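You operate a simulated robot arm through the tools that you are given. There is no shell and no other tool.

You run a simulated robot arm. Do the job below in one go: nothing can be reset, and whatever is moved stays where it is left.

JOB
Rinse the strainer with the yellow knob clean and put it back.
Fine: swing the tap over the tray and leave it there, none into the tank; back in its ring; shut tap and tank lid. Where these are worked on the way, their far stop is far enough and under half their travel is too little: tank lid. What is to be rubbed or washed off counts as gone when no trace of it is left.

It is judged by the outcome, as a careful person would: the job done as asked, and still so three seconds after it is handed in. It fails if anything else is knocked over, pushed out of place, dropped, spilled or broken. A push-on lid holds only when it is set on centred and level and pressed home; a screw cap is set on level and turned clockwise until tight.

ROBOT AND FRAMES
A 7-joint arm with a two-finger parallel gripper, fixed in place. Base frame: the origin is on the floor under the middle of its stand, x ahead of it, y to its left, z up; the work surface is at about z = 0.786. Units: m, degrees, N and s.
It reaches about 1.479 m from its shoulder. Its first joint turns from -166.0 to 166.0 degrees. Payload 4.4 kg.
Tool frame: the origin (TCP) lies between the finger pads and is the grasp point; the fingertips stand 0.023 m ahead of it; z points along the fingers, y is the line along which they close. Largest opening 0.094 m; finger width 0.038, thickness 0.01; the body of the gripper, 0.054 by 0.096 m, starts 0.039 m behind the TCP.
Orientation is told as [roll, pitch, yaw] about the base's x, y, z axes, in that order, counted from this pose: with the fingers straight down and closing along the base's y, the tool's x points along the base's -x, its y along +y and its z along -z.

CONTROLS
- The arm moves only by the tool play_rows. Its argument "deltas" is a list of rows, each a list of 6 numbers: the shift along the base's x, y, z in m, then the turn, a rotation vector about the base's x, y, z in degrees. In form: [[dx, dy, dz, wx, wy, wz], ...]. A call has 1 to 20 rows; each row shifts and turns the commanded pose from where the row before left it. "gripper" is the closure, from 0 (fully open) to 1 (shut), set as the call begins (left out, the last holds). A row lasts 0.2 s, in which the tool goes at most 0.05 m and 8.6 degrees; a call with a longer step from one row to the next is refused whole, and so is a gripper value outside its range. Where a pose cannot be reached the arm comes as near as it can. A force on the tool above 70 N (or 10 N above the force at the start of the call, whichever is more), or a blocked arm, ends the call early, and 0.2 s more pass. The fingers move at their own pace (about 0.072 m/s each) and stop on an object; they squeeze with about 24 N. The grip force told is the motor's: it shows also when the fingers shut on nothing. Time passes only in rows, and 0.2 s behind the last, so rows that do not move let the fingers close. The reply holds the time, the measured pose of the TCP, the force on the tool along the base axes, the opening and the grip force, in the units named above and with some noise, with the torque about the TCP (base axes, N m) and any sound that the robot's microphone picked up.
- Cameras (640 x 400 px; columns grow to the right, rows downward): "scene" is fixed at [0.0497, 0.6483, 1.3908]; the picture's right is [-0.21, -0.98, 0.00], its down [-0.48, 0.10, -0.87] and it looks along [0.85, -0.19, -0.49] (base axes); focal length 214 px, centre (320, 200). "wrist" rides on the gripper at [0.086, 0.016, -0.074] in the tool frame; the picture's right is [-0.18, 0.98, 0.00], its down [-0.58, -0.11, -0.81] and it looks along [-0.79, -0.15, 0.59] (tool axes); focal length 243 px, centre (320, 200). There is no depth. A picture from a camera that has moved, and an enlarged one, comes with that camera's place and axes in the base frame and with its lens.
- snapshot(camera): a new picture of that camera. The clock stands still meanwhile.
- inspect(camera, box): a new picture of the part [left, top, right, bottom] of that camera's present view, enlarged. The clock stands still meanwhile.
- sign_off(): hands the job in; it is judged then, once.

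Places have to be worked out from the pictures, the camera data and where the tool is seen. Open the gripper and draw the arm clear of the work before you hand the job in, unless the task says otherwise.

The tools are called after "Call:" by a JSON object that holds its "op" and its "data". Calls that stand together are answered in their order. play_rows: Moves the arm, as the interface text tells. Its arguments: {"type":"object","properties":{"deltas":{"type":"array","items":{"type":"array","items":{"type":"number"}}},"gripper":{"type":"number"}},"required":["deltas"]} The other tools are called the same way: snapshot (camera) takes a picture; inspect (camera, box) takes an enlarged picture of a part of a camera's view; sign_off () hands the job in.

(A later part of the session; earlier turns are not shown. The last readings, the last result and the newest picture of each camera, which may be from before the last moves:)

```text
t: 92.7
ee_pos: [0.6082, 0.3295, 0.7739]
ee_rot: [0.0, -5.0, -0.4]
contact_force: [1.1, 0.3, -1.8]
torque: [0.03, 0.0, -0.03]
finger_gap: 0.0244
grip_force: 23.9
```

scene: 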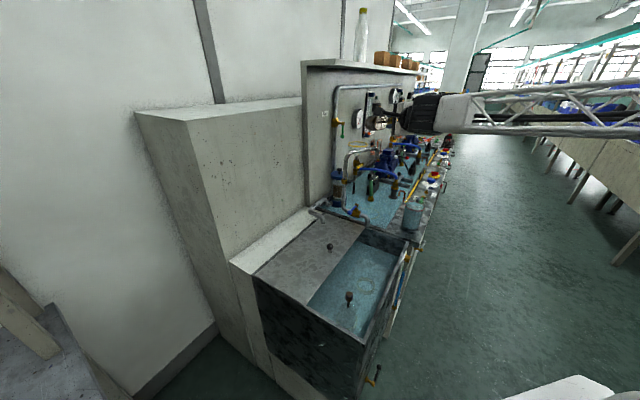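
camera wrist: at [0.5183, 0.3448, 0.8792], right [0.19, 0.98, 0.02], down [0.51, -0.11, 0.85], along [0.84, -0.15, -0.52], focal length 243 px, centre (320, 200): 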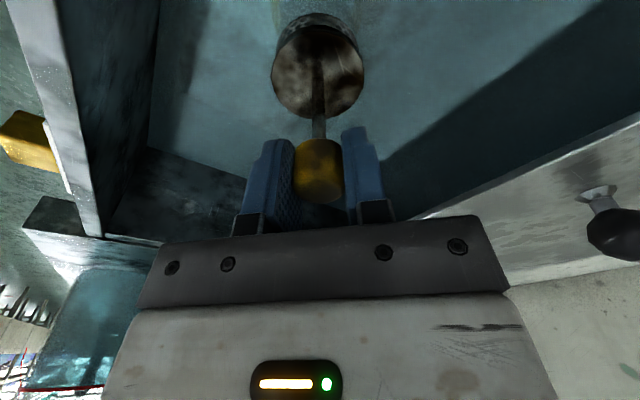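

Call:
{"op": "play_rows", "data": {"deltas": [[0, 0, -0.0015, 0, 0, 0], [0, 0, -0.0015, 0, 0, 0], [0, 0, 0, 0, 0, 0]]}}

Call:
{"op": "inspect", "data": {"camera": "scene", "box": [330, 230, 400, 300]}}

Call:
{"op": "snapshot", "data": {"camera": "wrist"}}

```text
t: 93.5
ee_pos: [0.6079, 0.3295, 0.7705]
ee_rot: [0.1, -5.0, -0.5]
contact_force: [0.7, -0.1, -2.2]
torque: [0.04, -0.02, -0.02]
finger_gap: 0.0241
grip_force: 24.1
```

```text
5.71 times, centred on (365, 265) of scene
camera zoom: at [0.0497, 0.6483, 1.3908], right [-0.21, -0.98, 0.0], down [-0.48, 0.1, -0.87], along [0.85, -0.19, -0.49], focal length 1226 px, centre (63, -171)
```

zoom: 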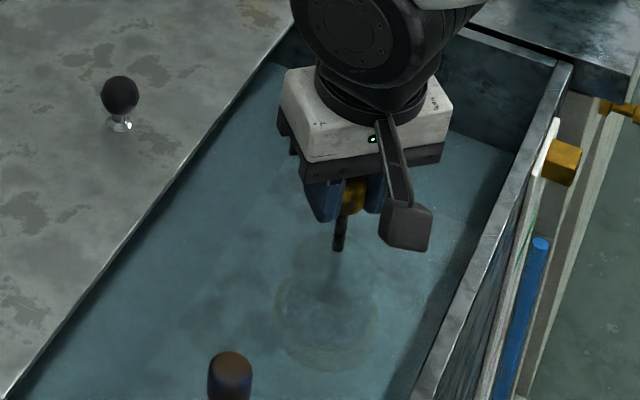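

```text
taken
camera wrist: at [0.5158, 0.3453, 0.8381], right [0.19, 0.98, 0.02], down [0.51, -0.11, 0.85], along [0.84, -0.15, -0.52], focal length 243 px, centre (320, 200)
```

wrist: 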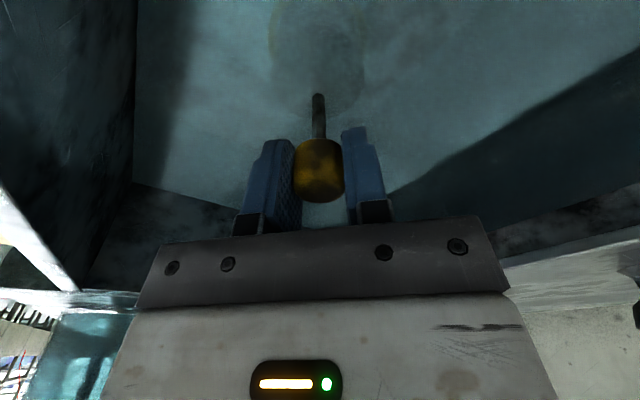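

Not seated yet; compared with the original pose I'm about 2 mm off toward −x. I correct that and continue down in fine steps.

Call:
{"op": "play_rows", "data": {"deltas": [[0.001, -0.0005, 0, 0, 0, 0], [0.001, -0.0005, 0, 0, 0, 0], [0, 0, -0.0015, 0, 0, 0], [0, 0, -0.0015, 0, 0, 0], [0, 0, 0, 0, 0, 0]]}}

Call:
{"op": "play_rows", "data": {"deltas": [[0, 0, -0.001, 0, 0, 0], [0, 0, -0.001, 0, 0, 0], [0, 0, 0, 0, 0, 0]]}}

```text
t: 94.7
ee_pos: [0.6125, 0.3292, 0.768]
ee_rot: [0.1, -5.1, -0.4]
contact_force: [1.1, -1.2, 14.0]
torque: [-0.04, -0.22, 0.03]
finger_gap: 0.0246
grip_force: 24.1
```

```text
t: 95.5
ee_pos: [0.612, 0.3288, 0.7665]
ee_rot: [0.0, -5.0, -0.4]
contact_force: [0.7, -3.0, 14.8]
torque: [-0.11, -0.15, 0.0]
finger_gap: 0.0247
grip_force: 24.3
```

It seated at z≈0.768 (14 N upward), the original depth. I open the gripper and check that it stands upright in its ring.

Call:
{"op": "play_rows", "data": {"deltas": [[0, 0, 0.001, 0, 0, 0], [0, 0, 0, 0, 0, 0], [0, 0, 0, 0, 0, 0], [0, 0, 0, 0, 0, 0]], "gripper": 0}}

Call:
{"op": "snapshot", "data": {"camera": "wrist"}}

Call:
{"op": "inspect", "data": {"camera": "scene", "box": [330, 230, 400, 300]}}

```text
t: 96.5
ee_pos: [0.6121, 0.329, 0.7663]
ee_rot: [0.1, -5.0, -0.5]
contact_force: [-0.2, 0.1, -0.1]
torque: [0.01, -0.04, -0.02]
finger_gap: 0.094
grip_force: 0.0
```

```text
taken
camera wrist: at [0.5194, 0.3439, 0.8338], right [0.19, 0.98, 0.02], down [0.51, -0.11, 0.85], along [0.84, -0.15, -0.52], focal length 243 px, centre (320, 200)
```

wrist: 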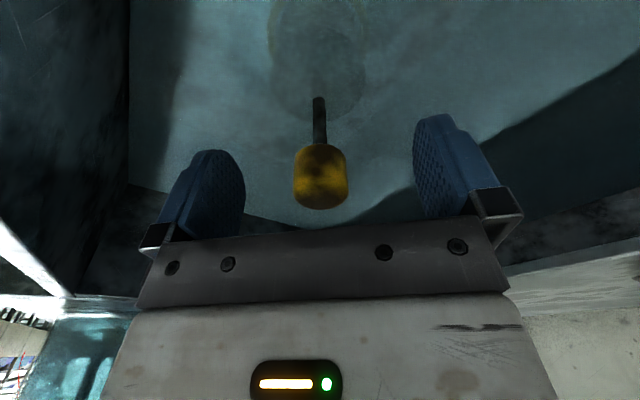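

```text
5.71 times, centred on (365, 265) of scene
camera zoom: at [0.0497, 0.6483, 1.3908], right [-0.21, -0.98, 0.0], down [-0.48, 0.1, -0.87], along [0.85, -0.19, -0.49], focal length 1226 px, centre (63, -171)
```

zoom: 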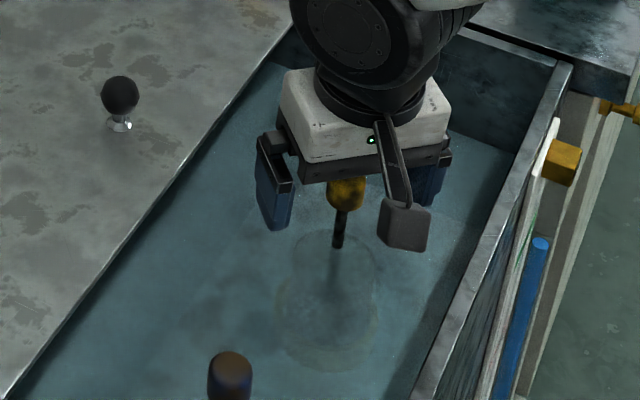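

The strainer stands upright in its ring at the original spot. Now I rise, level the tool, and go back to the tap lever.

Call:
{"op": "play_rows", "data": {"deltas": [[0, 0, 0.02, 0, 0, 0], [0, 0, 0.04, 0, 0, 0], [0, 0, 0.04, 0, 5.0, 0.4], [0, 0, 0.04, 0, 0, 0], [0, 0, 0.02, 0, 0, 0], [0.025, 0.0045, 0.01, 0, 0, -6.7], [0.025, 0.0045, 0.01, 0, 0, -6.7], [0.025, 0.0045, 0.01, 0, 0, -6.7], [0.025, 0.0045, 0.01, 0, 0, -6.7], [0.025, 0.0045, 0.01, 0, 0, -6.7], [0.025, 0.0045, 0.01, 0, 0, -6.7], [0.026, 0.0045, 0.0, 0, 0, -6.8]]}}

Call:
{"op": "snapshot", "data": {"camera": "wrist"}}

Call:
{"op": "inspect", "data": {"camera": "scene", "box": [310, 130, 450, 300]}}

```text
t: 99.1
ee_pos: [0.7863, 0.358, 0.9887]
ee_rot: [-0.1, 0.0, -47.1]
contact_force: [0.7, 0.5, -0.3]
torque: [0.03, 0.01, -0.02]
finger_gap: 0.094
grip_force: 0.0
```

```text
taken
camera wrist: at [0.739, 0.4323, 1.0632], right [0.85, 0.53, 0.0], down [0.32, -0.5, 0.81], along [0.43, -0.68, -0.59], focal length 243 px, centre (320, 200)
```

wrist: 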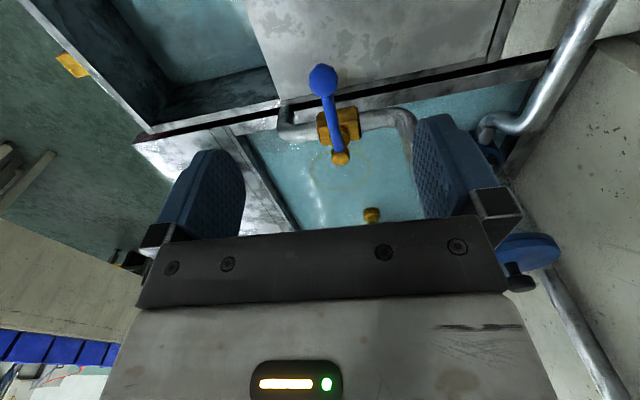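

```text
2.35 times, centred on (380, 215) of scene
camera zoom: at [0.0497, 0.6483, 1.3908], right [-0.21, -0.98, 0.0], down [-0.48, 0.1, -0.87], along [0.85, -0.19, -0.49], focal length 505 px, centre (179, 165)
```

zoom: 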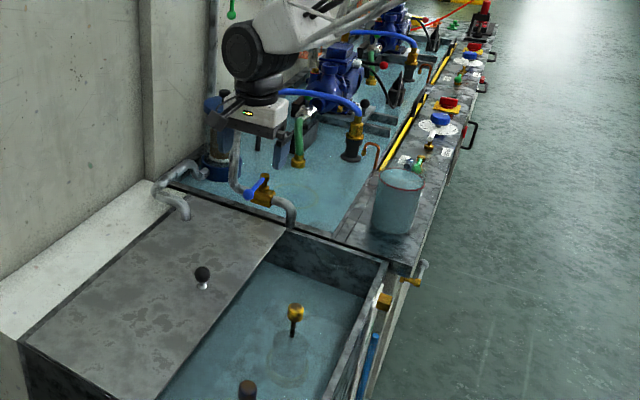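

The ball is aligned and the tray level looks unchanged. I descend around the ball and close loosely.

Call:
{"op": "play_rows", "data": {"deltas": [[0, 0.002, -0.03, 0, 0, 0], [0, 0, -0.03, 0, 0, 0], [0, 0, -0.027, 0, 0, 0], [0, 0, 0, 0, 0, 0]]}}

Call:
{"op": "play_rows", "data": {"deltas": [[0, 0, 0, 0, 0, 0], [0, 0, 0, 0, 0, 0], [0, 0, 0, 0, 0, 0]], "gripper": 0.55}}

Call:
{"op": "inspect", "data": {"camera": "wrist", "box": [200, 60, 440, 240]}}

```text
t: 100.1
ee_pos: [0.7843, 0.3619, 0.8984]
ee_rot: [0.0, -0.2, -47.0]
contact_force: [0.1, -0.5, 0.3]
torque: [0.01, -0.03, -0.02]
finger_gap: 0.0941
grip_force: 0.1
```

```text
t: 100.9
ee_pos: [0.7848, 0.3621, 0.8992]
ee_rot: [0.0, 0.0, -47.0]
contact_force: [0.3, 0.7, -0.4]
torque: [0.01, -0.01, 0.01]
finger_gap: 0.0423
grip_force: 0.0
```

```text
2.22 times, centred on (320, 150) of wrist
camera zoom: at [0.7369, 0.4356, 0.9736], right [0.84, 0.54, 0.0], down [0.32, -0.5, 0.81], along [0.43, -0.68, -0.59], focal length 539 px, centre (320, 311)
```

zoom: 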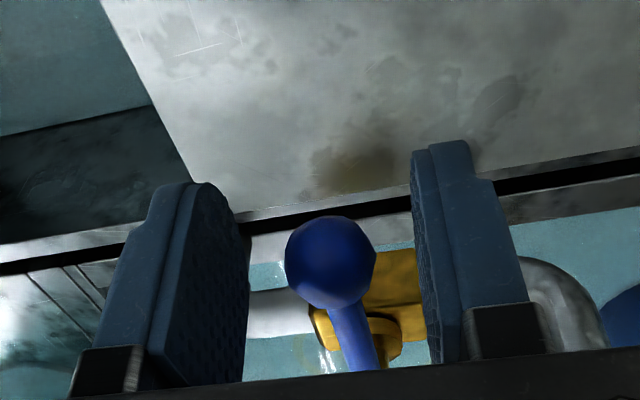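

The ball is centred between the fingers. Now I open the tap just slightly (about 15°) and go straight on to above the strainer.

Call:
{"op": "play_rows", "data": {"deltas": [[-0.0071, -0.0069, 0, 0, 0, 7.5], [-0.0061, -0.0077, 0, 0, 0, 7.5], [-0.0051, -0.0085, 0, 0, 0, 7.5], [0, 0, 0.045, 0, 0, 0], [0, 0, 0.045, 0, 0, 0], [-0.039, -0.0025, -0.0225, 0, 0, 6.15], [-0.039, -0.0025, -0.0275, 0, 0, 6.15], [-0.039, -0.0025, -0.0275, 0, 0, 6.15], [-0.039, -0.0025, -0.0275, 0, 0, 6.15]]}}

Call:
{"op": "snapshot", "data": {"camera": "wrist"}}

Call:
{"op": "inspect", "data": {"camera": "scene", "box": [320, 130, 440, 250]}}

```text
t: 102.9
ee_pos: [0.6137, 0.3254, 0.8861]
ee_rot: [0.0, 0.0, 0.2]
contact_force: [-0.2, -0.8, -0.1]
torque: [-0.01, 0.01, -0.01]
finger_gap: 0.0425
grip_force: 0.1
```

```text
taken
camera wrist: at [0.5269, 0.3415, 0.9603], right [0.18, 0.98, 0.0], down [0.58, -0.11, 0.81], along [0.79, -0.15, -0.59], focal length 243 px, centre (320, 200)
```

wrist: 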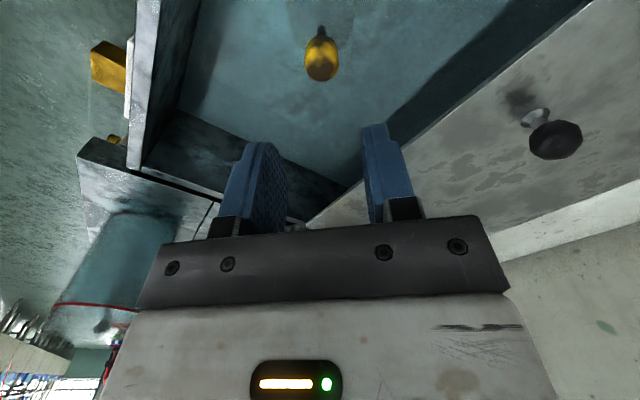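

```text
3.33 times, centred on (380, 190) of scene
camera zoom: at [0.0497, 0.6483, 1.3908], right [-0.21, -0.98, 0.0], down [-0.48, 0.1, -0.87], along [0.85, -0.19, -0.49], focal length 715 px, centre (120, 233)
```

zoom: 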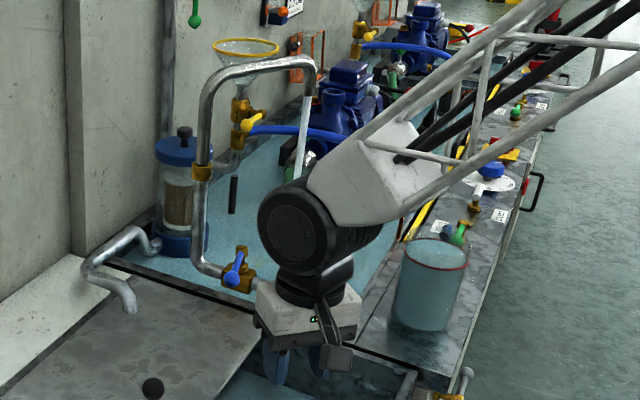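

Water runs from the spout. I open, descend on the knob (about (0.6075, 0.3276)) and grip.

Call:
{"op": "play_rows", "data": {"deltas": [[-0.0015, 0.001, -0.012, 0, 0, 0], [-0.0015, 0.001, -0.033, 0, 0, 0], [0, 0, -0.035, 0, 0, 0], [0, 0, -0.03, 0, 0, 0], [0, 0, -0.009, 0, 0, 0]], "gripper": 0}}

Call:
{"op": "play_rows", "data": {"deltas": [[0, 0, 0, 0, 0, 0], [0, 0, 0, 0, 0, 0], [0, 0, 0, 0, 0, 0]], "gripper": 1}}

Call:
{"op": "inspect", "data": {"camera": "wrist", "box": [240, 0, 400, 220]}}

```text
t: 104.1
ee_pos: [0.6077, 0.3299, 0.764]
ee_rot: [0.1, 0.0, 0.1]
contact_force: [-0.6, 0.3, 0.1]
torque: [0.01, 0.03, -0.01]
finger_gap: 0.094
grip_force: 0.1
```

```text
t: 104.9
ee_pos: [0.6076, 0.3299, 0.7633]
ee_rot: [0.0, 0.1, 0.1]
contact_force: [0.7, -0.3, -0.1]
torque: [-0.03, -0.02, 0.0]
finger_gap: 0.0247
grip_force: 23.7
```

```text
1.82 times, centred on (320, 110) of wrist
camera zoom: at [0.5211, 0.3453, 0.8389], right [0.18, 0.98, 0.0], down [0.58, -0.11, 0.81], along [0.79, -0.15, -0.59], focal length 441 px, centre (320, 364)
```

zoom: 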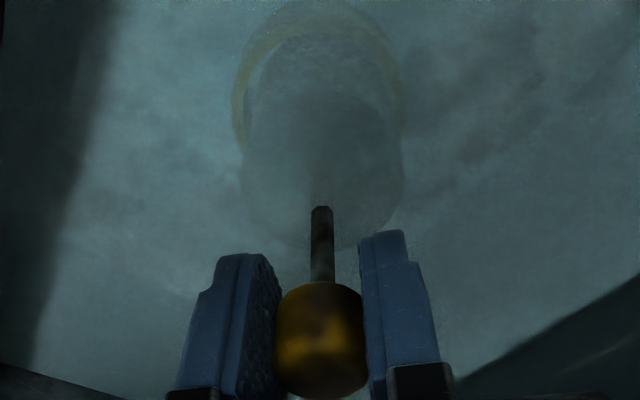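

Gripped again (pose (0.6077, 0.3299, 0.7637)). I lift, carry it with a 45° tilt under the stream so that the water hits the plate.

Call:
{"op": "play_rows", "data": {"deltas": [[0, 0, 0.025, 0, 0, 0], [0, 0, 0.035, 0, 0, 0], [0, 0, 0.045, 0, 0, 0], [0, 0, 0.045, 0, 0, 0], [0, 0, 0.045, 0, 0, 0], [0, 0, 0.045, 0, 0, 0], [0.0, 0, 0.045, 0, 0, 0], [0.0425, -0.024, 0, 0, -7.5, 0], [0.0425, -0.024, 0, 0, -7.5, 0], [0.0425, -0.024, 0, 0, -7.5, 0], [0.0425, -0.024, -0.005, 0, -7.5, 0], [0.0425, -0.024, -0.005, 0, -7.5, 0], [0.0425, -0.024, -0.005, 0, -7.5, 0], [0, 0, -0.04, 0, 0, 0], [0, 0, 0, 0, 0, 0]]}}

Call:
{"op": "snapshot", "data": {"camera": "wrist"}}

Call:
{"op": "inspect", "data": {"camera": "scene", "box": [330, 130, 450, 230]}}

```text
t: 108.1
ee_pos: [0.8647, 0.1845, 0.9936]
ee_rot: [-0.1, -45.0, 0.1]
contact_force: [-0.9, -1.1, -1.7]
torque: [0.01, 0.15, 0.02]
finger_gap: 0.0245
grip_force: 24.1
```

```text
taken
camera wrist: at [0.7506, 0.2002, 0.9857], right [0.13, 0.98, 0.13], down [-0.16, -0.11, 0.98], along [0.98, -0.15, 0.14], focal length 243 px, centre (320, 200)
```

wrist: 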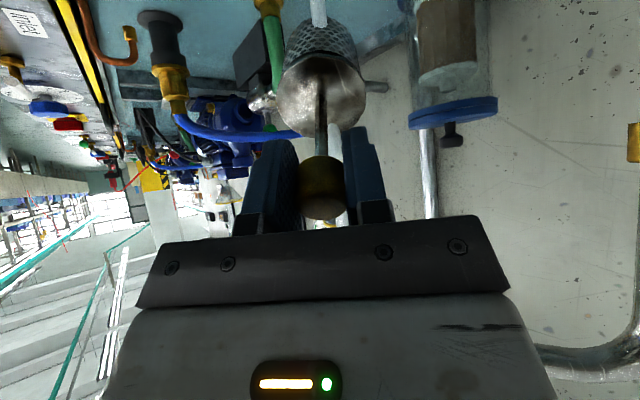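

```text
4.00 times, centred on (390, 180) of scene
camera zoom: at [0.0497, 0.6483, 1.3908], right [-0.21, -0.98, 0.0], down [-0.48, 0.1, -0.87], along [0.85, -0.19, -0.49], focal length 858 px, centre (40, 280)
```

zoom: 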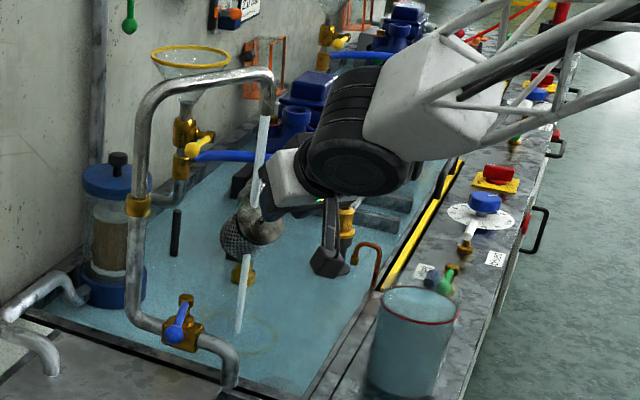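

The stream passes right onto the strainer. I zoom in to see whether the dirt is fading.

Call:
{"op": "inspect", "data": {"camera": "wrist", "box": [240, 0, 400, 220]}}

Call:
{"op": "inspect", "data": {"camera": "scene", "box": [380, 165, 420, 205]}}

```text
1.82 times, centred on (320, 110) of wrist
camera zoom: at [0.7506, 0.2002, 0.9857], right [0.13, 0.98, 0.13], down [-0.16, -0.11, 0.98], along [0.98, -0.15, 0.14], focal length 441 px, centre (320, 364)
```

zoom: 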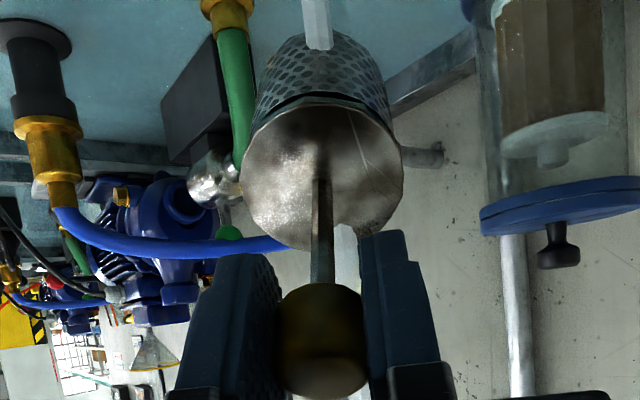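

```text
10.00 times, centred on (400, 185) of scene
camera zoom: at [0.0497, 0.6483, 1.3908], right [-0.21, -0.98, 0.0], down [-0.48, 0.1, -0.87], along [0.85, -0.19, -0.49], focal length 2145 px, centre (-480, 350)
```

zoom: 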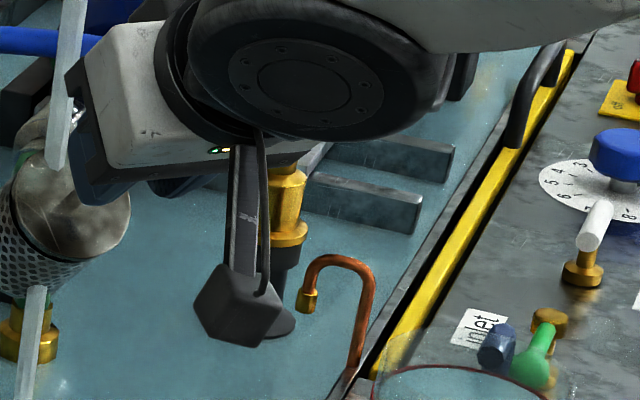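

The dirt is fading fast where the water runs. I sweep the strainer through the stream at 45° (stem/knob, plate, sides).

Call:
{"op": "play_rows", "data": {"deltas": [[0.01, 0, 0, 0, 0, 0], [0.01, 0, 0, 0, 0, 0], [0.01, 0, 0, 0, 0, 0], [0.01, 0, 0, 0, 0, 0], [0.005, 0, 0, 0, 0, 0], [-0.015, 0.012, 0, 0, 0, 0], [-0.015, 0, 0, 0, 0, 0], [-0.015, 0, 0, 0, 0, 0], [-0.015, -0.012, 0, 0, 0, 0], [0, -0.012, 0, 0, 0, 0], [0.015, 0, 0, 0, 0, 0], [0.015, 0, 0, 0, 0, 0], [-0.01, 0.012, 0, 0, 0, 0]]}}

Call:
{"op": "inspect", "data": {"camera": "wrist", "box": [240, 0, 400, 220]}}

Call:
{"op": "inspect", "data": {"camera": "scene", "box": [330, 130, 450, 230]}}

```text
t: 110.9
ee_pos: [0.8706, 0.186, 0.9951]
ee_rot: [-0.1, -45.0, 0.1]
contact_force: [0.0, -0.9, -1.2]
torque: [0.03, 0.15, -0.01]
finger_gap: 0.0246
grip_force: 24.1
```

```text
1.82 times, centred on (320, 110) of wrist
camera zoom: at [0.7562, 0.2014, 0.9875], right [0.13, 0.98, 0.13], down [-0.16, -0.11, 0.98], along [0.98, -0.15, 0.14], focal length 441 px, centre (320, 364)
```

zoom: 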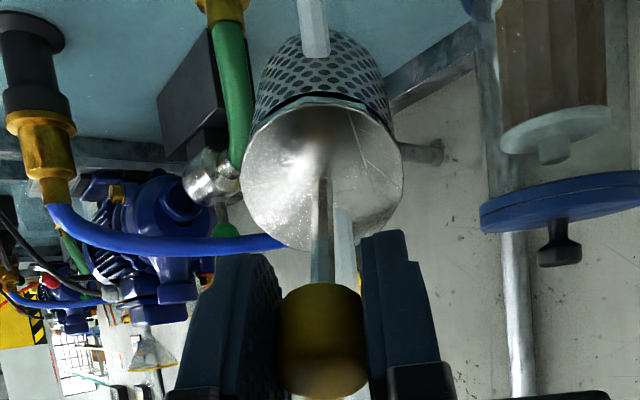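

```text
4.00 times, centred on (390, 180) of scene
camera zoom: at [0.0497, 0.6483, 1.3908], right [-0.21, -0.98, 0.0], down [-0.48, 0.1, -0.87], along [0.85, -0.19, -0.49], focal length 858 px, centre (40, 280)
```

zoom: 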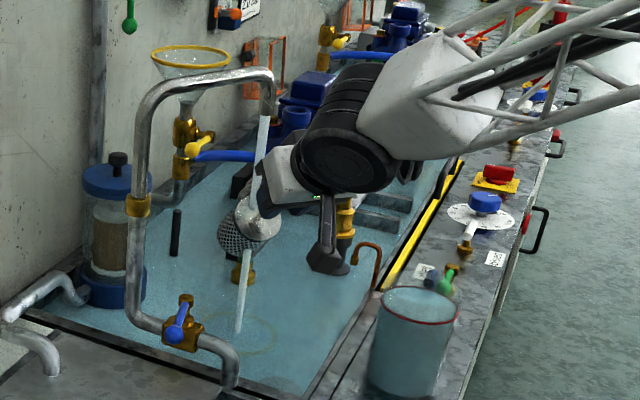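

Plate and mesh are nearly silver again. Now I lay it nearly horizontal with the basket under the stream and roll it to rinse all round.

Call:
{"op": "play_rows", "data": {"deltas": [[-0.0115, 0, 0, 0, -7, 0], [-0.0115, 0, 0, 0, -7, 0], [-0.0115, 0, 0, 0, -7, 0], [-0.0115, 0, 0, 0, -7, 0], [-0.0115, 0, 0, 0, -7, 0], [0.01, 0, 0, -8.3, 0, 1.46], [0.01, 0, 0, -8.3, 0, 1.46], [-0.01, 0, 0, -8.3, 0, 1.46], [-0.01, 0, 0, -8.3, 0, 1.46], [-0.01, 0, 0, -8.3, 0, 1.46], [-0.01, 0, 0, -8.3, 0, 1.46], [0.01, 0, 0, -8.3, 0, 1.46], [0.01, 0, 0, -8.3, 0, 1.46], [0.01, 0, 0, -8.3, 0, 1.46], [0.01, 0, 0, -8.3, 0, 1.46], [-0.01, 0, 0, -8.3, 0, 1.46], [-0.01, 0, 0, -8.3, 0, 1.46]]}}

Call:
{"op": "inspect", "data": {"camera": "wrist", "box": [240, 0, 400, 220]}}

Call:
{"op": "inspect", "data": {"camera": "scene", "box": [330, 130, 450, 230]}}

```text
t: 114.5
ee_pos: [0.8098, 0.1854, 0.9945]
ee_rot: [-79.8, 11.0, 92.0]
contact_force: [0.9, 0.1, -2.0]
torque: [-0.02, 0.15, -0.01]
finger_gap: 0.0247
grip_force: 24.3
```

```text
1.82 times, centred on (320, 110) of wrist
camera zoom: at [0.7368, 0.0967, 1.0093], right [-0.17, -0.01, -0.98], down [-0.8, 0.59, 0.13], along [0.58, 0.81, -0.11], focal length 441 px, centre (320, 364)
```

zoom: 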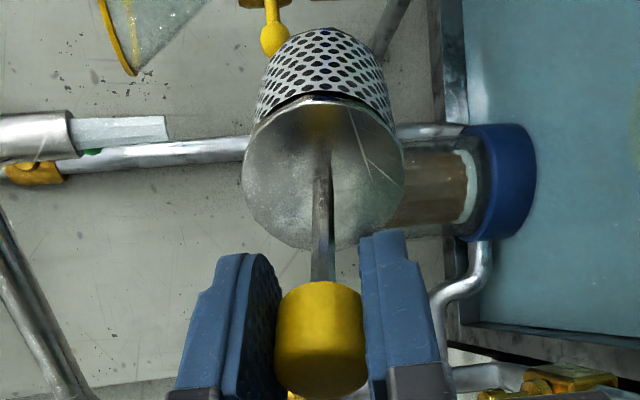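

```text
4.00 times, centred on (390, 180) of scene
camera zoom: at [0.0497, 0.6483, 1.3908], right [-0.21, -0.98, 0.0], down [-0.48, 0.1, -0.87], along [0.85, -0.19, -0.49], focal length 858 px, centre (40, 280)
```

zoom: 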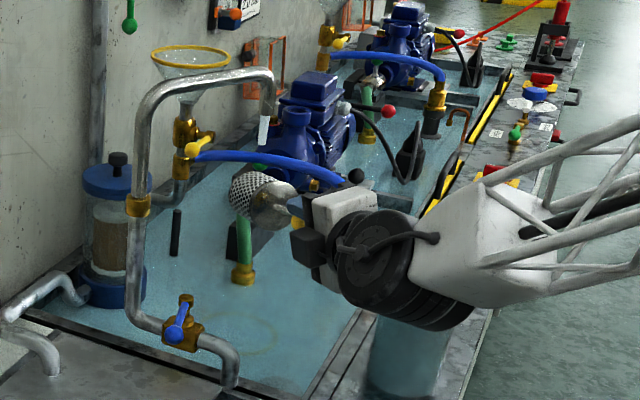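

It looks nearly clean now. I zoom in closely for remaining traces.

Call:
{"op": "inspect", "data": {"camera": "wrist", "box": [270, 10, 370, 110]}}

Call:
{"op": "inspect", "data": {"camera": "wrist", "box": [280, 90, 360, 220]}}

Call:
{"op": "inspect", "data": {"camera": "scene", "box": [375, 160, 415, 195]}}

```text
4.00 times, centred on (320, 60) of wrist
camera zoom: at [0.7368, 0.0967, 1.0093], right [-0.17, -0.01, -0.98], down [-0.8, 0.59, 0.13], along [0.58, 0.81, -0.11], focal length 970 px, centre (320, 760)
```

zoom: 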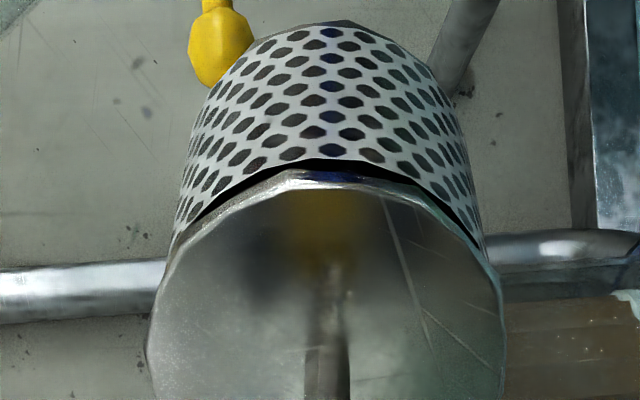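

```text
3.08 times, centred on (320, 155) of wrist
camera zoom: at [0.7368, 0.0967, 1.0093], right [-0.17, -0.01, -0.98], down [-0.8, 0.59, 0.13], along [0.58, 0.81, -0.11], focal length 746 px, centre (320, 338)
```

zoom: 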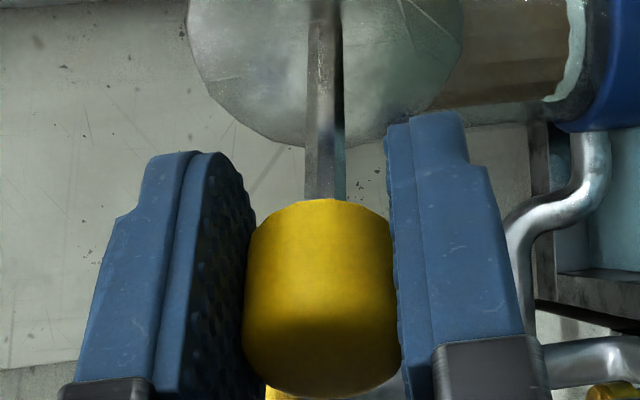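

```text
11.43 times, centred on (395, 178) of scene
camera zoom: at [0.0497, 0.6483, 1.3908], right [-0.21, -0.98, 0.0], down [-0.48, 0.1, -0.87], along [0.85, -0.19, -0.49], focal length 2451 px, centre (-537, 457)
```

zoom: 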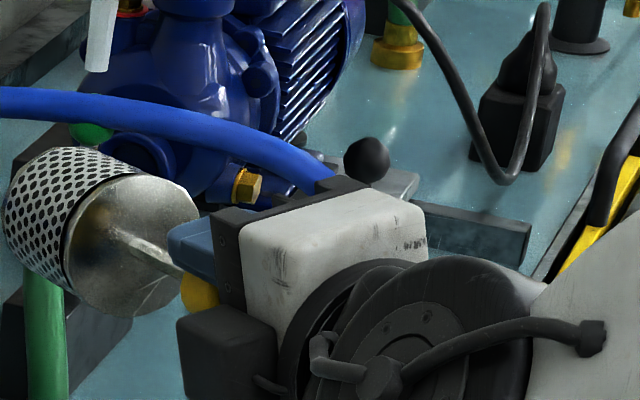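

Clean to the eye (the yellow sheen on the plate is the knob's reflection). I rinse the remaining side a bit more by rolling on, then check again.

Call:
{"op": "play_rows", "data": {"deltas": [[-0.01, 0, 0, -8.3, 0, 1.46], [-0.01, 0, 0, -8.3, 0, 1.46], [0.01, 0, 0, -8.3, 0, 1.46], [0.01, 0, 0, -8.3, 0, 1.46], [0.015, 0, 0, -8.3, 0, 1.46], [0.015, 0, 0, -8.3, 0, 1.46], [-0.015, 0, 0, -8.3, 0, 1.46], [-0.015, 0, 0, -8.3, 0, 1.46]]}}

Call:
{"op": "inspect", "data": {"camera": "wrist", "box": [240, 0, 400, 220]}}

Call:
{"op": "inspect", "data": {"camera": "scene", "box": [375, 160, 415, 195]}}

Call:
{"op": "inspect", "data": {"camera": "scene", "box": [330, 130, 450, 230]}}

```text
t: 116.3
ee_pos: [0.8124, 0.1865, 0.9965]
ee_rot: [-47.8, 75.0, 131.2]
contact_force: [-0.1, 0.8, -1.5]
torque: [-0.01, 0.13, 0.02]
finger_gap: 0.0244
grip_force: 23.8
```

```text
1.82 times, centred on (320, 110) of wrist
camera zoom: at [0.754, 0.153, 1.0895], right [-0.06, -0.93, -0.37], down [-0.89, 0.22, -0.4], along [0.45, 0.3, -0.84], focal length 441 px, centre (320, 364)
```

zoom: 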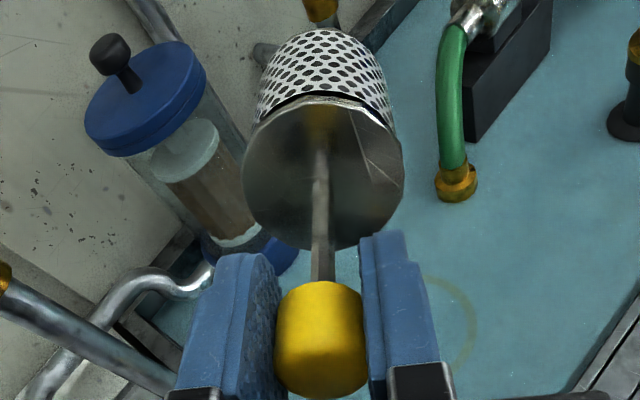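

```text
11.43 times, centred on (395, 178) of scene
camera zoom: at [0.0497, 0.6483, 1.3908], right [-0.21, -0.98, 0.0], down [-0.48, 0.1, -0.87], along [0.85, -0.19, -0.49], focal length 2451 px, centre (-537, 457)
```

zoom: 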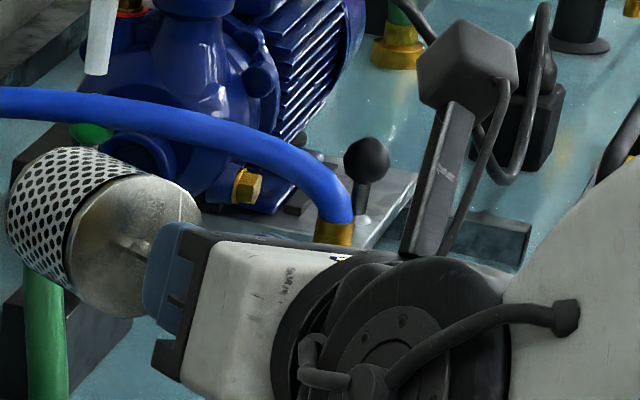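

```text
4.00 times, centred on (390, 180) of scene
camera zoom: at [0.0497, 0.6483, 1.3908], right [-0.21, -0.98, 0.0], down [-0.48, 0.1, -0.87], along [0.85, -0.19, -0.49], focal length 858 px, centre (40, 280)
```

zoom: 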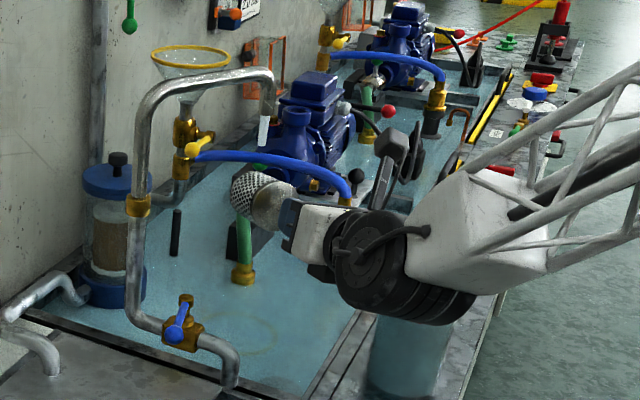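

Spotless all round. I carry it back: roll upright again while retreating from the tap toward the tank.

Call:
{"op": "play_rows", "data": {"deltas": [[-0.012, 0.005, 0.003, 8.2, 0, -1.45], [-0.012, 0.006, 0.003, 8.2, 0, -1.45], [-0.011, 0.007, 0.003, 8.2, 0, -1.45], [-0.011, 0.007, 0.003, 8.2, 0, -1.45], [-0.01, 0.007, 0.003, 8.2, 0, -1.45], [-0.01, 0.007, 0.003, 8.2, 0, -1.45], [-0.01, 0.007, 0.003, 8.2, 0, -1.45], [-0.01, 0.007, 0.003, 8.2, 0, -1.45], [-0.01, 0.007, 0.003, 8.2, 0, -1.45], [-0.01, 0.007, 0.003, 8.2, 0, -1.45], [-0.01, 0.007, 0.003, 8.2, 0, -1.45], [-0.01, 0.007, 0.003, 8.2, 0, -1.45], [-0.01, 0.007, 0.003, 8.2, 0, -1.45], [-0.01, 0.007, 0.003, 8.2, 0, -1.45], [-0.01, 0.007, 0.003, 8.2, 0, -1.45], [-0.01, 0.007, 0.003, 8.2, 0, -1.45], [-0.01, 0.008, 0.003, 8.2, 0, -1.45], [-0.009, 0.008, 0.003, 8.2, 0, -1.45], [-0.009, 0.008, 0.003, 8.2, 0, -1.45], [-0.009, 0.008, 0.003, 8.2, 0, -1.45]]}}

Call:
{"op": "inspect", "data": {"camera": "scene", "box": [320, 130, 440, 250]}}

Call:
{"op": "inspect", "data": {"camera": "wrist", "box": [240, 0, 400, 220]}}

```text
t: 120.5
ee_pos: [0.609, 0.3278, 1.0548]
ee_rot: [-11.3, -79.8, 11.6]
contact_force: [-0.3, 0.0, -1.6]
torque: [-0.01, 0.17, 0.03]
finger_gap: 0.0245
grip_force: 24.1
```

```text
3.33 times, centred on (380, 190) of scene
camera zoom: at [0.0497, 0.6483, 1.3908], right [-0.21, -0.98, 0.0], down [-0.48, 0.1, -0.87], along [0.85, -0.19, -0.49], focal length 715 px, centre (120, 233)
```

zoom: 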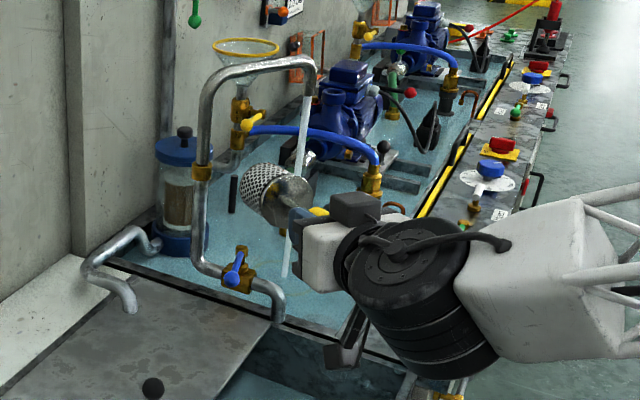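

```text
1.82 times, centred on (320, 110) of wrist
camera zoom: at [0.5206, 0.3402, 0.9833], right [0.03, 0.99, 0.15], down [-0.69, -0.09, 0.72], along [0.72, -0.12, 0.68], focal length 441 px, centre (320, 364)
```

zoom: 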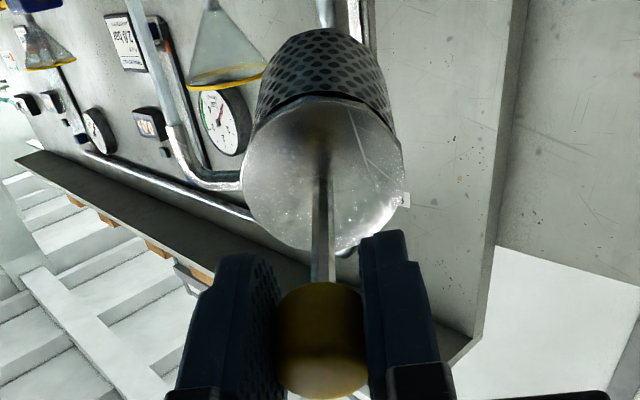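

Still aligned in the pads. I un-tilt above the tank and lower partway, then check the alignment with the ring.

Call:
{"op": "play_rows", "data": {"deltas": [[0, 0, -0.005, 0, 8, 0], [0, 0, -0.005, 0, 8, 0], [0, 0, -0.005, 0, 8, 0], [0, 0, -0.005, 0, 8, 0], [0, 0, -0.005, 0, 8, 0], [0, 0, -0.005, 0, 8, 0], [0, 0, -0.005, 0, 8, 0], [0, 0, -0.005, 0, 8, 0], [0, 0, -0.005, 0, 8, 0], [0, 0, -0.005, 0, 7.8, -1.5], [0, 0.001, -0.04, 0, 0, 0], [0, 0.001, -0.04, 0, 0, 0], [0, 0, -0.04, 0, 0, 0], [0, 0, -0.03, 0, 0, 0], [0, 0, 0, 0, 0, 0]]}}

Call:
{"op": "snapshot", "data": {"camera": "wrist"}}

Call:
{"op": "inspect", "data": {"camera": "scene", "box": [330, 210, 410, 300]}}

```text
t: 123.7
ee_pos: [0.6097, 0.3305, 0.8525]
ee_rot: [-0.1, -0.2, 0.6]
contact_force: [-0.1, 0.3, -1.4]
torque: [-0.01, 0.02, 0.01]
finger_gap: 0.0244
grip_force: 24.3
```

```text
taken
camera wrist: at [0.5234, 0.3449, 0.9287], right [0.17, 0.98, 0.0], down [0.58, -0.1, 0.81], along [0.8, -0.14, -0.59], focal length 243 px, centre (320, 200)
```

wrist: 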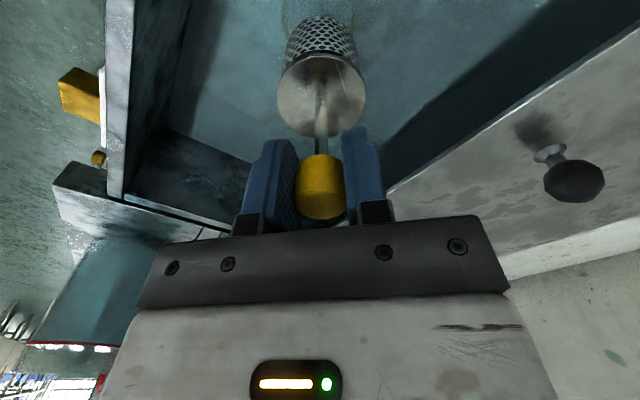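

```text
4.44 times, centred on (370, 255) of scene
camera zoom: at [0.0497, 0.6483, 1.3908], right [-0.21, -0.98, 0.0], down [-0.48, 0.1, -0.87], along [0.85, -0.19, -0.49], focal length 953 px, centre (98, -44)
```

zoom: 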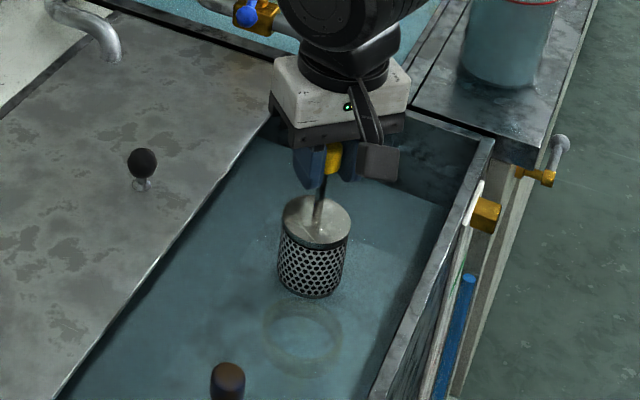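

Clean and hanging straight. I lower further toward the ring, then check the position before the last centimetre.

Call:
{"op": "play_rows", "data": {"deltas": [[-0.0008, -0.0003, -0.03, 0, 0, 0], [-0.0007, -0.0003, -0.025, 0, 0, 0], [0, 0, -0.013, 0, 0, 0], [0, 0, 0, 0, 0, 0]]}}

Call:
{"op": "play_rows", "data": {"deltas": [[0, 0, 0, 0, 0, 0]]}}

Call:
{"op": "inspect", "data": {"camera": "scene", "box": [330, 230, 400, 300]}}

Call:
{"op": "inspect", "data": {"camera": "wrist", "box": [240, 0, 400, 220]}}

```text
t: 124.7
ee_pos: [0.6101, 0.3274, 0.7868]
ee_rot: [-0.1, 0.0, 0.7]
contact_force: [-0.6, 0.9, -0.7]
torque: [0.01, 0.03, -0.04]
finger_gap: 0.0247
grip_force: 23.4
```

```text
t: 125.1
ee_pos: [0.6094, 0.3282, 0.7869]
ee_rot: [0.0, -0.1, 0.6]
contact_force: [0.2, -0.3, -1.7]
torque: [0.02, 0.01, 0.03]
finger_gap: 0.0241
grip_force: 24.3
```

```text
5.71 times, centred on (365, 265) of scene
camera zoom: at [0.0497, 0.6483, 1.3908], right [-0.21, -0.98, 0.0], down [-0.48, 0.1, -0.87], along [0.85, -0.19, -0.49], focal length 1226 px, centre (63, -171)
```

zoom: 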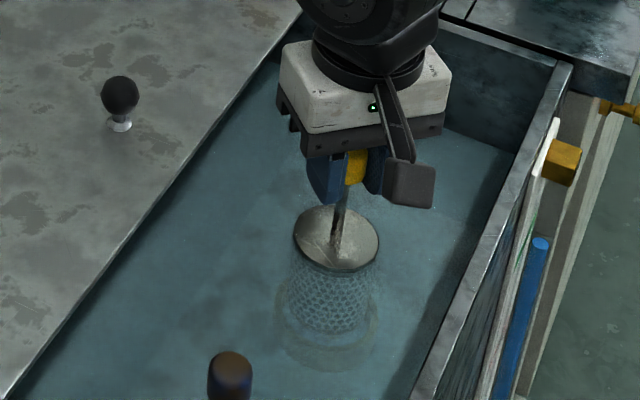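

```text
1.82 times, centred on (320, 110) of wrist
camera zoom: at [0.5229, 0.3432, 0.8621], right [0.17, 0.98, 0.0], down [0.58, -0.1, 0.81], along [0.8, -0.14, -0.59], focal length 441 px, centre (320, 364)
```

zoom: 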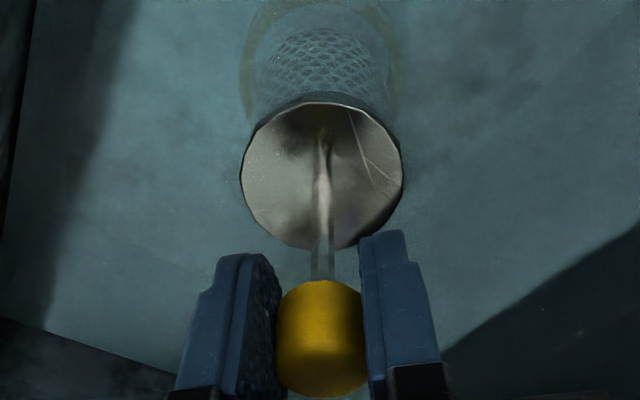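

Lateral alignment with the ring looks right in both views. I shift 1 mm toward the recorded pose and lower in fine steps until it seats.

Call:
{"op": "play_rows", "data": {"deltas": [[-0.001, 0.001, -0.006, 0, 0, 0], [0, 0, -0.005, 0, 0, 0], [0, 0, -0.004, 0, 0, 0], [0, 0, -0.003, 0, 0, 0], [0, 0, -0.002, 0, 0, 0]]}}

Call:
{"op": "play_rows", "data": {"deltas": [[0, 0, -0.0015, 0, 0, 0], [0, 0, -0.0015, 0, 0, 0], [0, 0, 0, 0, 0, 0]]}}

```text
t: 126.3
ee_pos: [0.6048, 0.3293, 0.7673]
ee_rot: [-0.2, -0.1, 0.6]
contact_force: [0.6, -0.1, -1.3]
torque: [-0.01, 0.03, 0.0]
finger_gap: 0.0245
grip_force: 23.9
```

```text
t: 127.1
ee_pos: [0.6061, 0.3303, 0.763]
ee_rot: [-0.1, -0.1, 0.6]
contact_force: [-0.7, -0.6, 2.0]
torque: [0.05, 0.03, 0.02]
finger_gap: 0.0245
grip_force: 23.7
```

Contact at z≈0.763 — the recorded seated depth. I release and check.

Call:
{"op": "play_rows", "data": {"deltas": [[0, 0, 0, 0, 0, 0], [0, 0, 0, 0, 0, 0], [0, 0, 0.0, 0, 0, 0]], "gripper": 0}}

Call:
{"op": "inspect", "data": {"camera": "wrist", "box": [200, 0, 440, 240]}}

Call:
{"op": "inspect", "data": {"camera": "scene", "box": [330, 230, 400, 300]}}

```text
t: 127.9
ee_pos: [0.607, 0.3303, 0.7635]
ee_rot: [-0.2, -0.1, 0.6]
contact_force: [-0.9, 0.2, -0.2]
torque: [0.01, 0.03, 0.0]
finger_gap: 0.094
grip_force: 0.0
```

```text
1.67 times, centred on (320, 120) of wrist
camera zoom: at [0.5198, 0.3447, 0.8396], right [0.17, 0.98, 0.0], down [0.58, -0.1, 0.81], along [0.8, -0.14, -0.59], focal length 404 px, centre (320, 333)
```

zoom: 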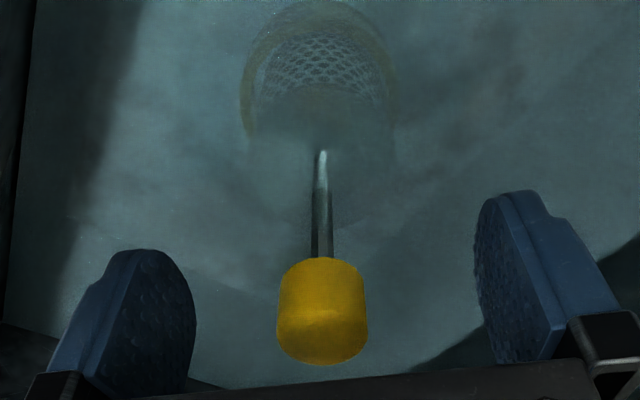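

```text
5.71 times, centred on (365, 265) of scene
camera zoom: at [0.0497, 0.6483, 1.3908], right [-0.21, -0.98, 0.0], down [-0.48, 0.1, -0.87], along [0.85, -0.19, -0.49], focal length 1226 px, centre (63, -171)
```

zoom: 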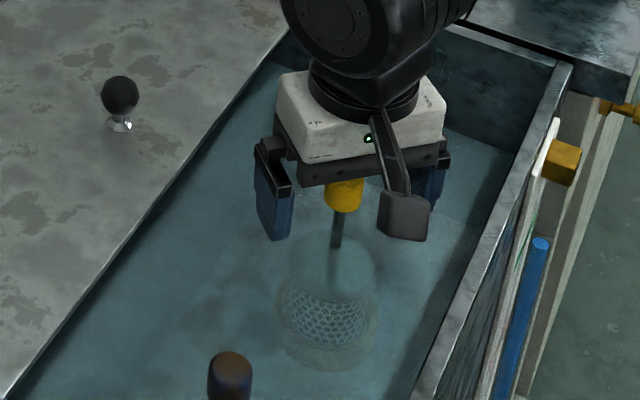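

It stands upright and clean in its ring. Now I rise and return to the tap lever to shut it.

Call:
{"op": "play_rows", "data": {"deltas": [[0, 0, 0.03, 0, 0, 0], [0, 0, 0.045, 0, 0, 0], [0, 0, 0.045, 0, 0, 0], [0, 0, 0.045, 0, 0, 0], [0.0334, 0.003, 0.025, 0, 0, -6.6], [0.0334, 0.003, 0.025, 0, 0, -6.6], [0.0334, 0.003, 0.005, 0, 0, -6.6], [0.0334, 0.003, 0, 0, 0, -6.6], [0.0334, 0.003, 0, 0, 0, -6.6]]}}

Call:
{"op": "snapshot", "data": {"camera": "wrist"}}

Call:
{"op": "inspect", "data": {"camera": "scene", "box": [310, 130, 450, 300]}}

```text
t: 129.9
ee_pos: [0.7729, 0.3422, 0.9837]
ee_rot: [-0.1, -0.2, -32.4]
contact_force: [0.5, -0.1, 0.8]
torque: [0.04, -0.03, -0.01]
finger_gap: 0.0938
grip_force: 0.1
```

```text
taken
camera wrist: at [0.708, 0.4024, 1.0584], right [0.68, 0.73, 0.0], down [0.43, -0.4, 0.81], along [0.59, -0.55, -0.59], focal length 243 px, centre (320, 200)
```

wrist: 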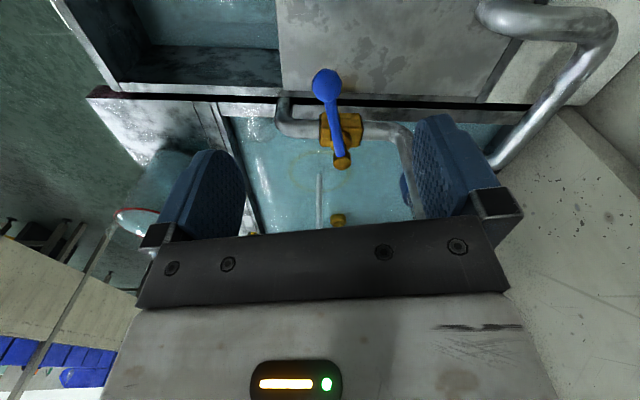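

```text
2.35 times, centred on (380, 215) of scene
camera zoom: at [0.0497, 0.6483, 1.3908], right [-0.21, -0.98, 0.0], down [-0.48, 0.1, -0.87], along [0.85, -0.19, -0.49], focal length 505 px, centre (179, 165)
```

zoom: 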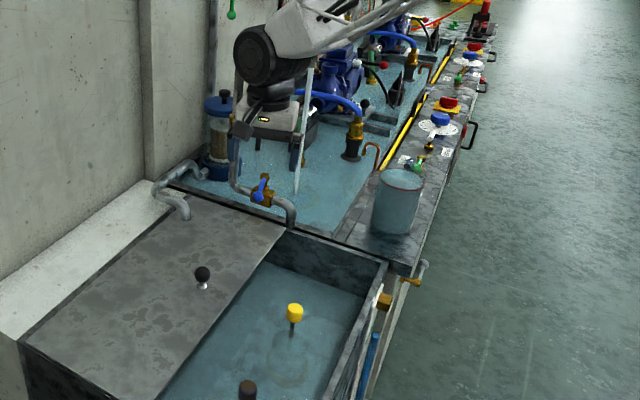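

Ball found at about (0.777, 0.343). I descend around it, close loosely and turn the lever back to shut.

Call:
{"op": "play_rows", "data": {"deltas": [[0.002, 0.0005, -0.03, 0, 0, 0], [0.002, 0.0005, -0.03, 0, 0, 0], [0, 0, -0.023, 0, 0, 0]]}}

Call:
{"op": "play_rows", "data": {"deltas": [[0, 0, 0, 0, 0, 0], [0, 0, 0, 0, 0, 0], [0.0056, 0.0076, 0, 0, 0, -7.5], [0.0067, 0.0068, 0, 0, 0, -7.5], [0.0074, 0.0059, 0, 0, 0, -7.5], [0, 0, 0, 0, 0, 0]], "gripper": 0.55}}

Call:
{"op": "inspect", "data": {"camera": "wrist", "box": [200, 60, 440, 240]}}

Call:
{"op": "inspect", "data": {"camera": "scene", "box": [320, 130, 440, 250]}}

```text
t: 130.7
ee_pos: [0.7747, 0.3455, 0.9003]
ee_rot: [-0.1, -0.2, -32.3]
contact_force: [0.0, -0.7, 0.3]
torque: [0.03, -0.03, 0.02]
finger_gap: 0.0943
grip_force: 0.0
```

```text
t: 132.1
ee_pos: [0.7974, 0.3658, 0.8998]
ee_rot: [-0.1, -0.2, -54.8]
contact_force: [0.2, 0.8, -0.4]
torque: [-0.01, -0.02, 0.06]
finger_gap: 0.0425
grip_force: 0.0
```

```text
2.22 times, centred on (320, 150) of wrist
camera zoom: at [0.7602, 0.4452, 0.9756], right [0.91, 0.41, 0.0], down [0.24, -0.54, 0.81], along [0.33, -0.74, -0.59], focal length 539 px, centre (320, 311)
```

zoom: 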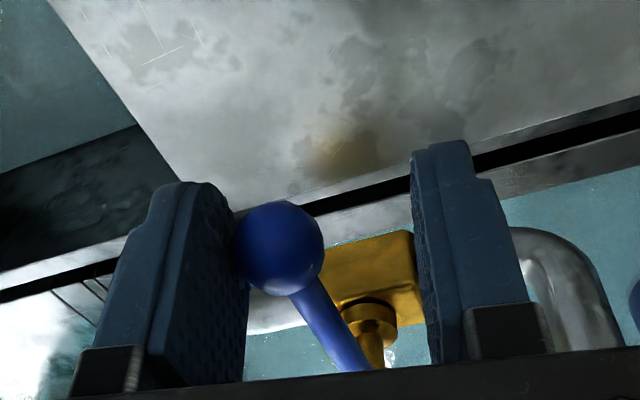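

```text
3.33 times, centred on (380, 190) of scene
camera zoom: at [0.0497, 0.6483, 1.3908], right [-0.21, -0.98, 0.0], down [-0.48, 0.1, -0.87], along [0.85, -0.19, -0.49], focal length 715 px, centre (120, 233)
```

zoom: 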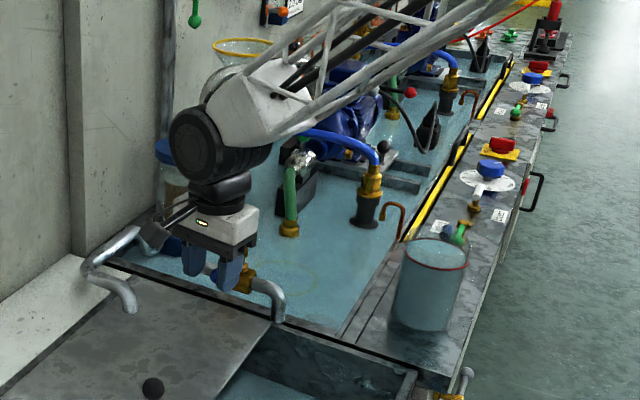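

The stream has stopped. I push a little further to make sure the lever is at its shut stop.

Call:
{"op": "play_rows", "data": {"deltas": [[0.0025, 0.0018, 0, 0, 0, -2.4], [0.0025, 0.0017, 0, 0, 0, -2.4], [0, 0, 0, 0, 0, 0]]}}

Call:
{"op": "inspect", "data": {"camera": "wrist", "box": [200, 60, 440, 240]}}

```text
t: 132.9
ee_pos: [0.8019, 0.3683, 0.8993]
ee_rot: [-0.3, -0.1, -59.6]
contact_force: [-14.8, -14.2, -4.5]
torque: [-0.12, 0.12, 0.1]
finger_gap: 0.0513
grip_force: 10.2
```

```text
2.22 times, centred on (320, 150) of wrist
camera zoom: at [0.7721, 0.4508, 0.9751], right [0.94, 0.34, 0.0], down [0.2, -0.55, 0.81], along [0.27, -0.76, -0.59], focal length 539 px, centre (320, 311)
```

zoom: 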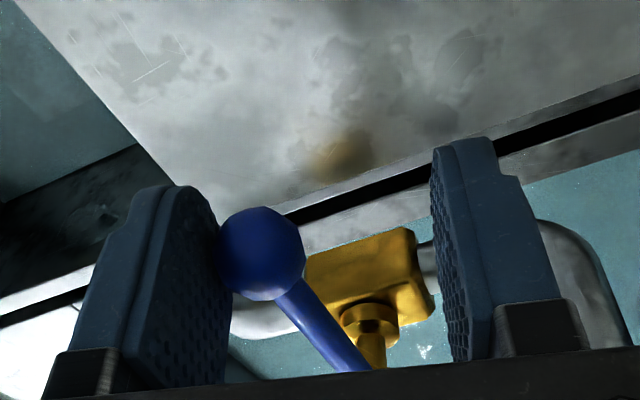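

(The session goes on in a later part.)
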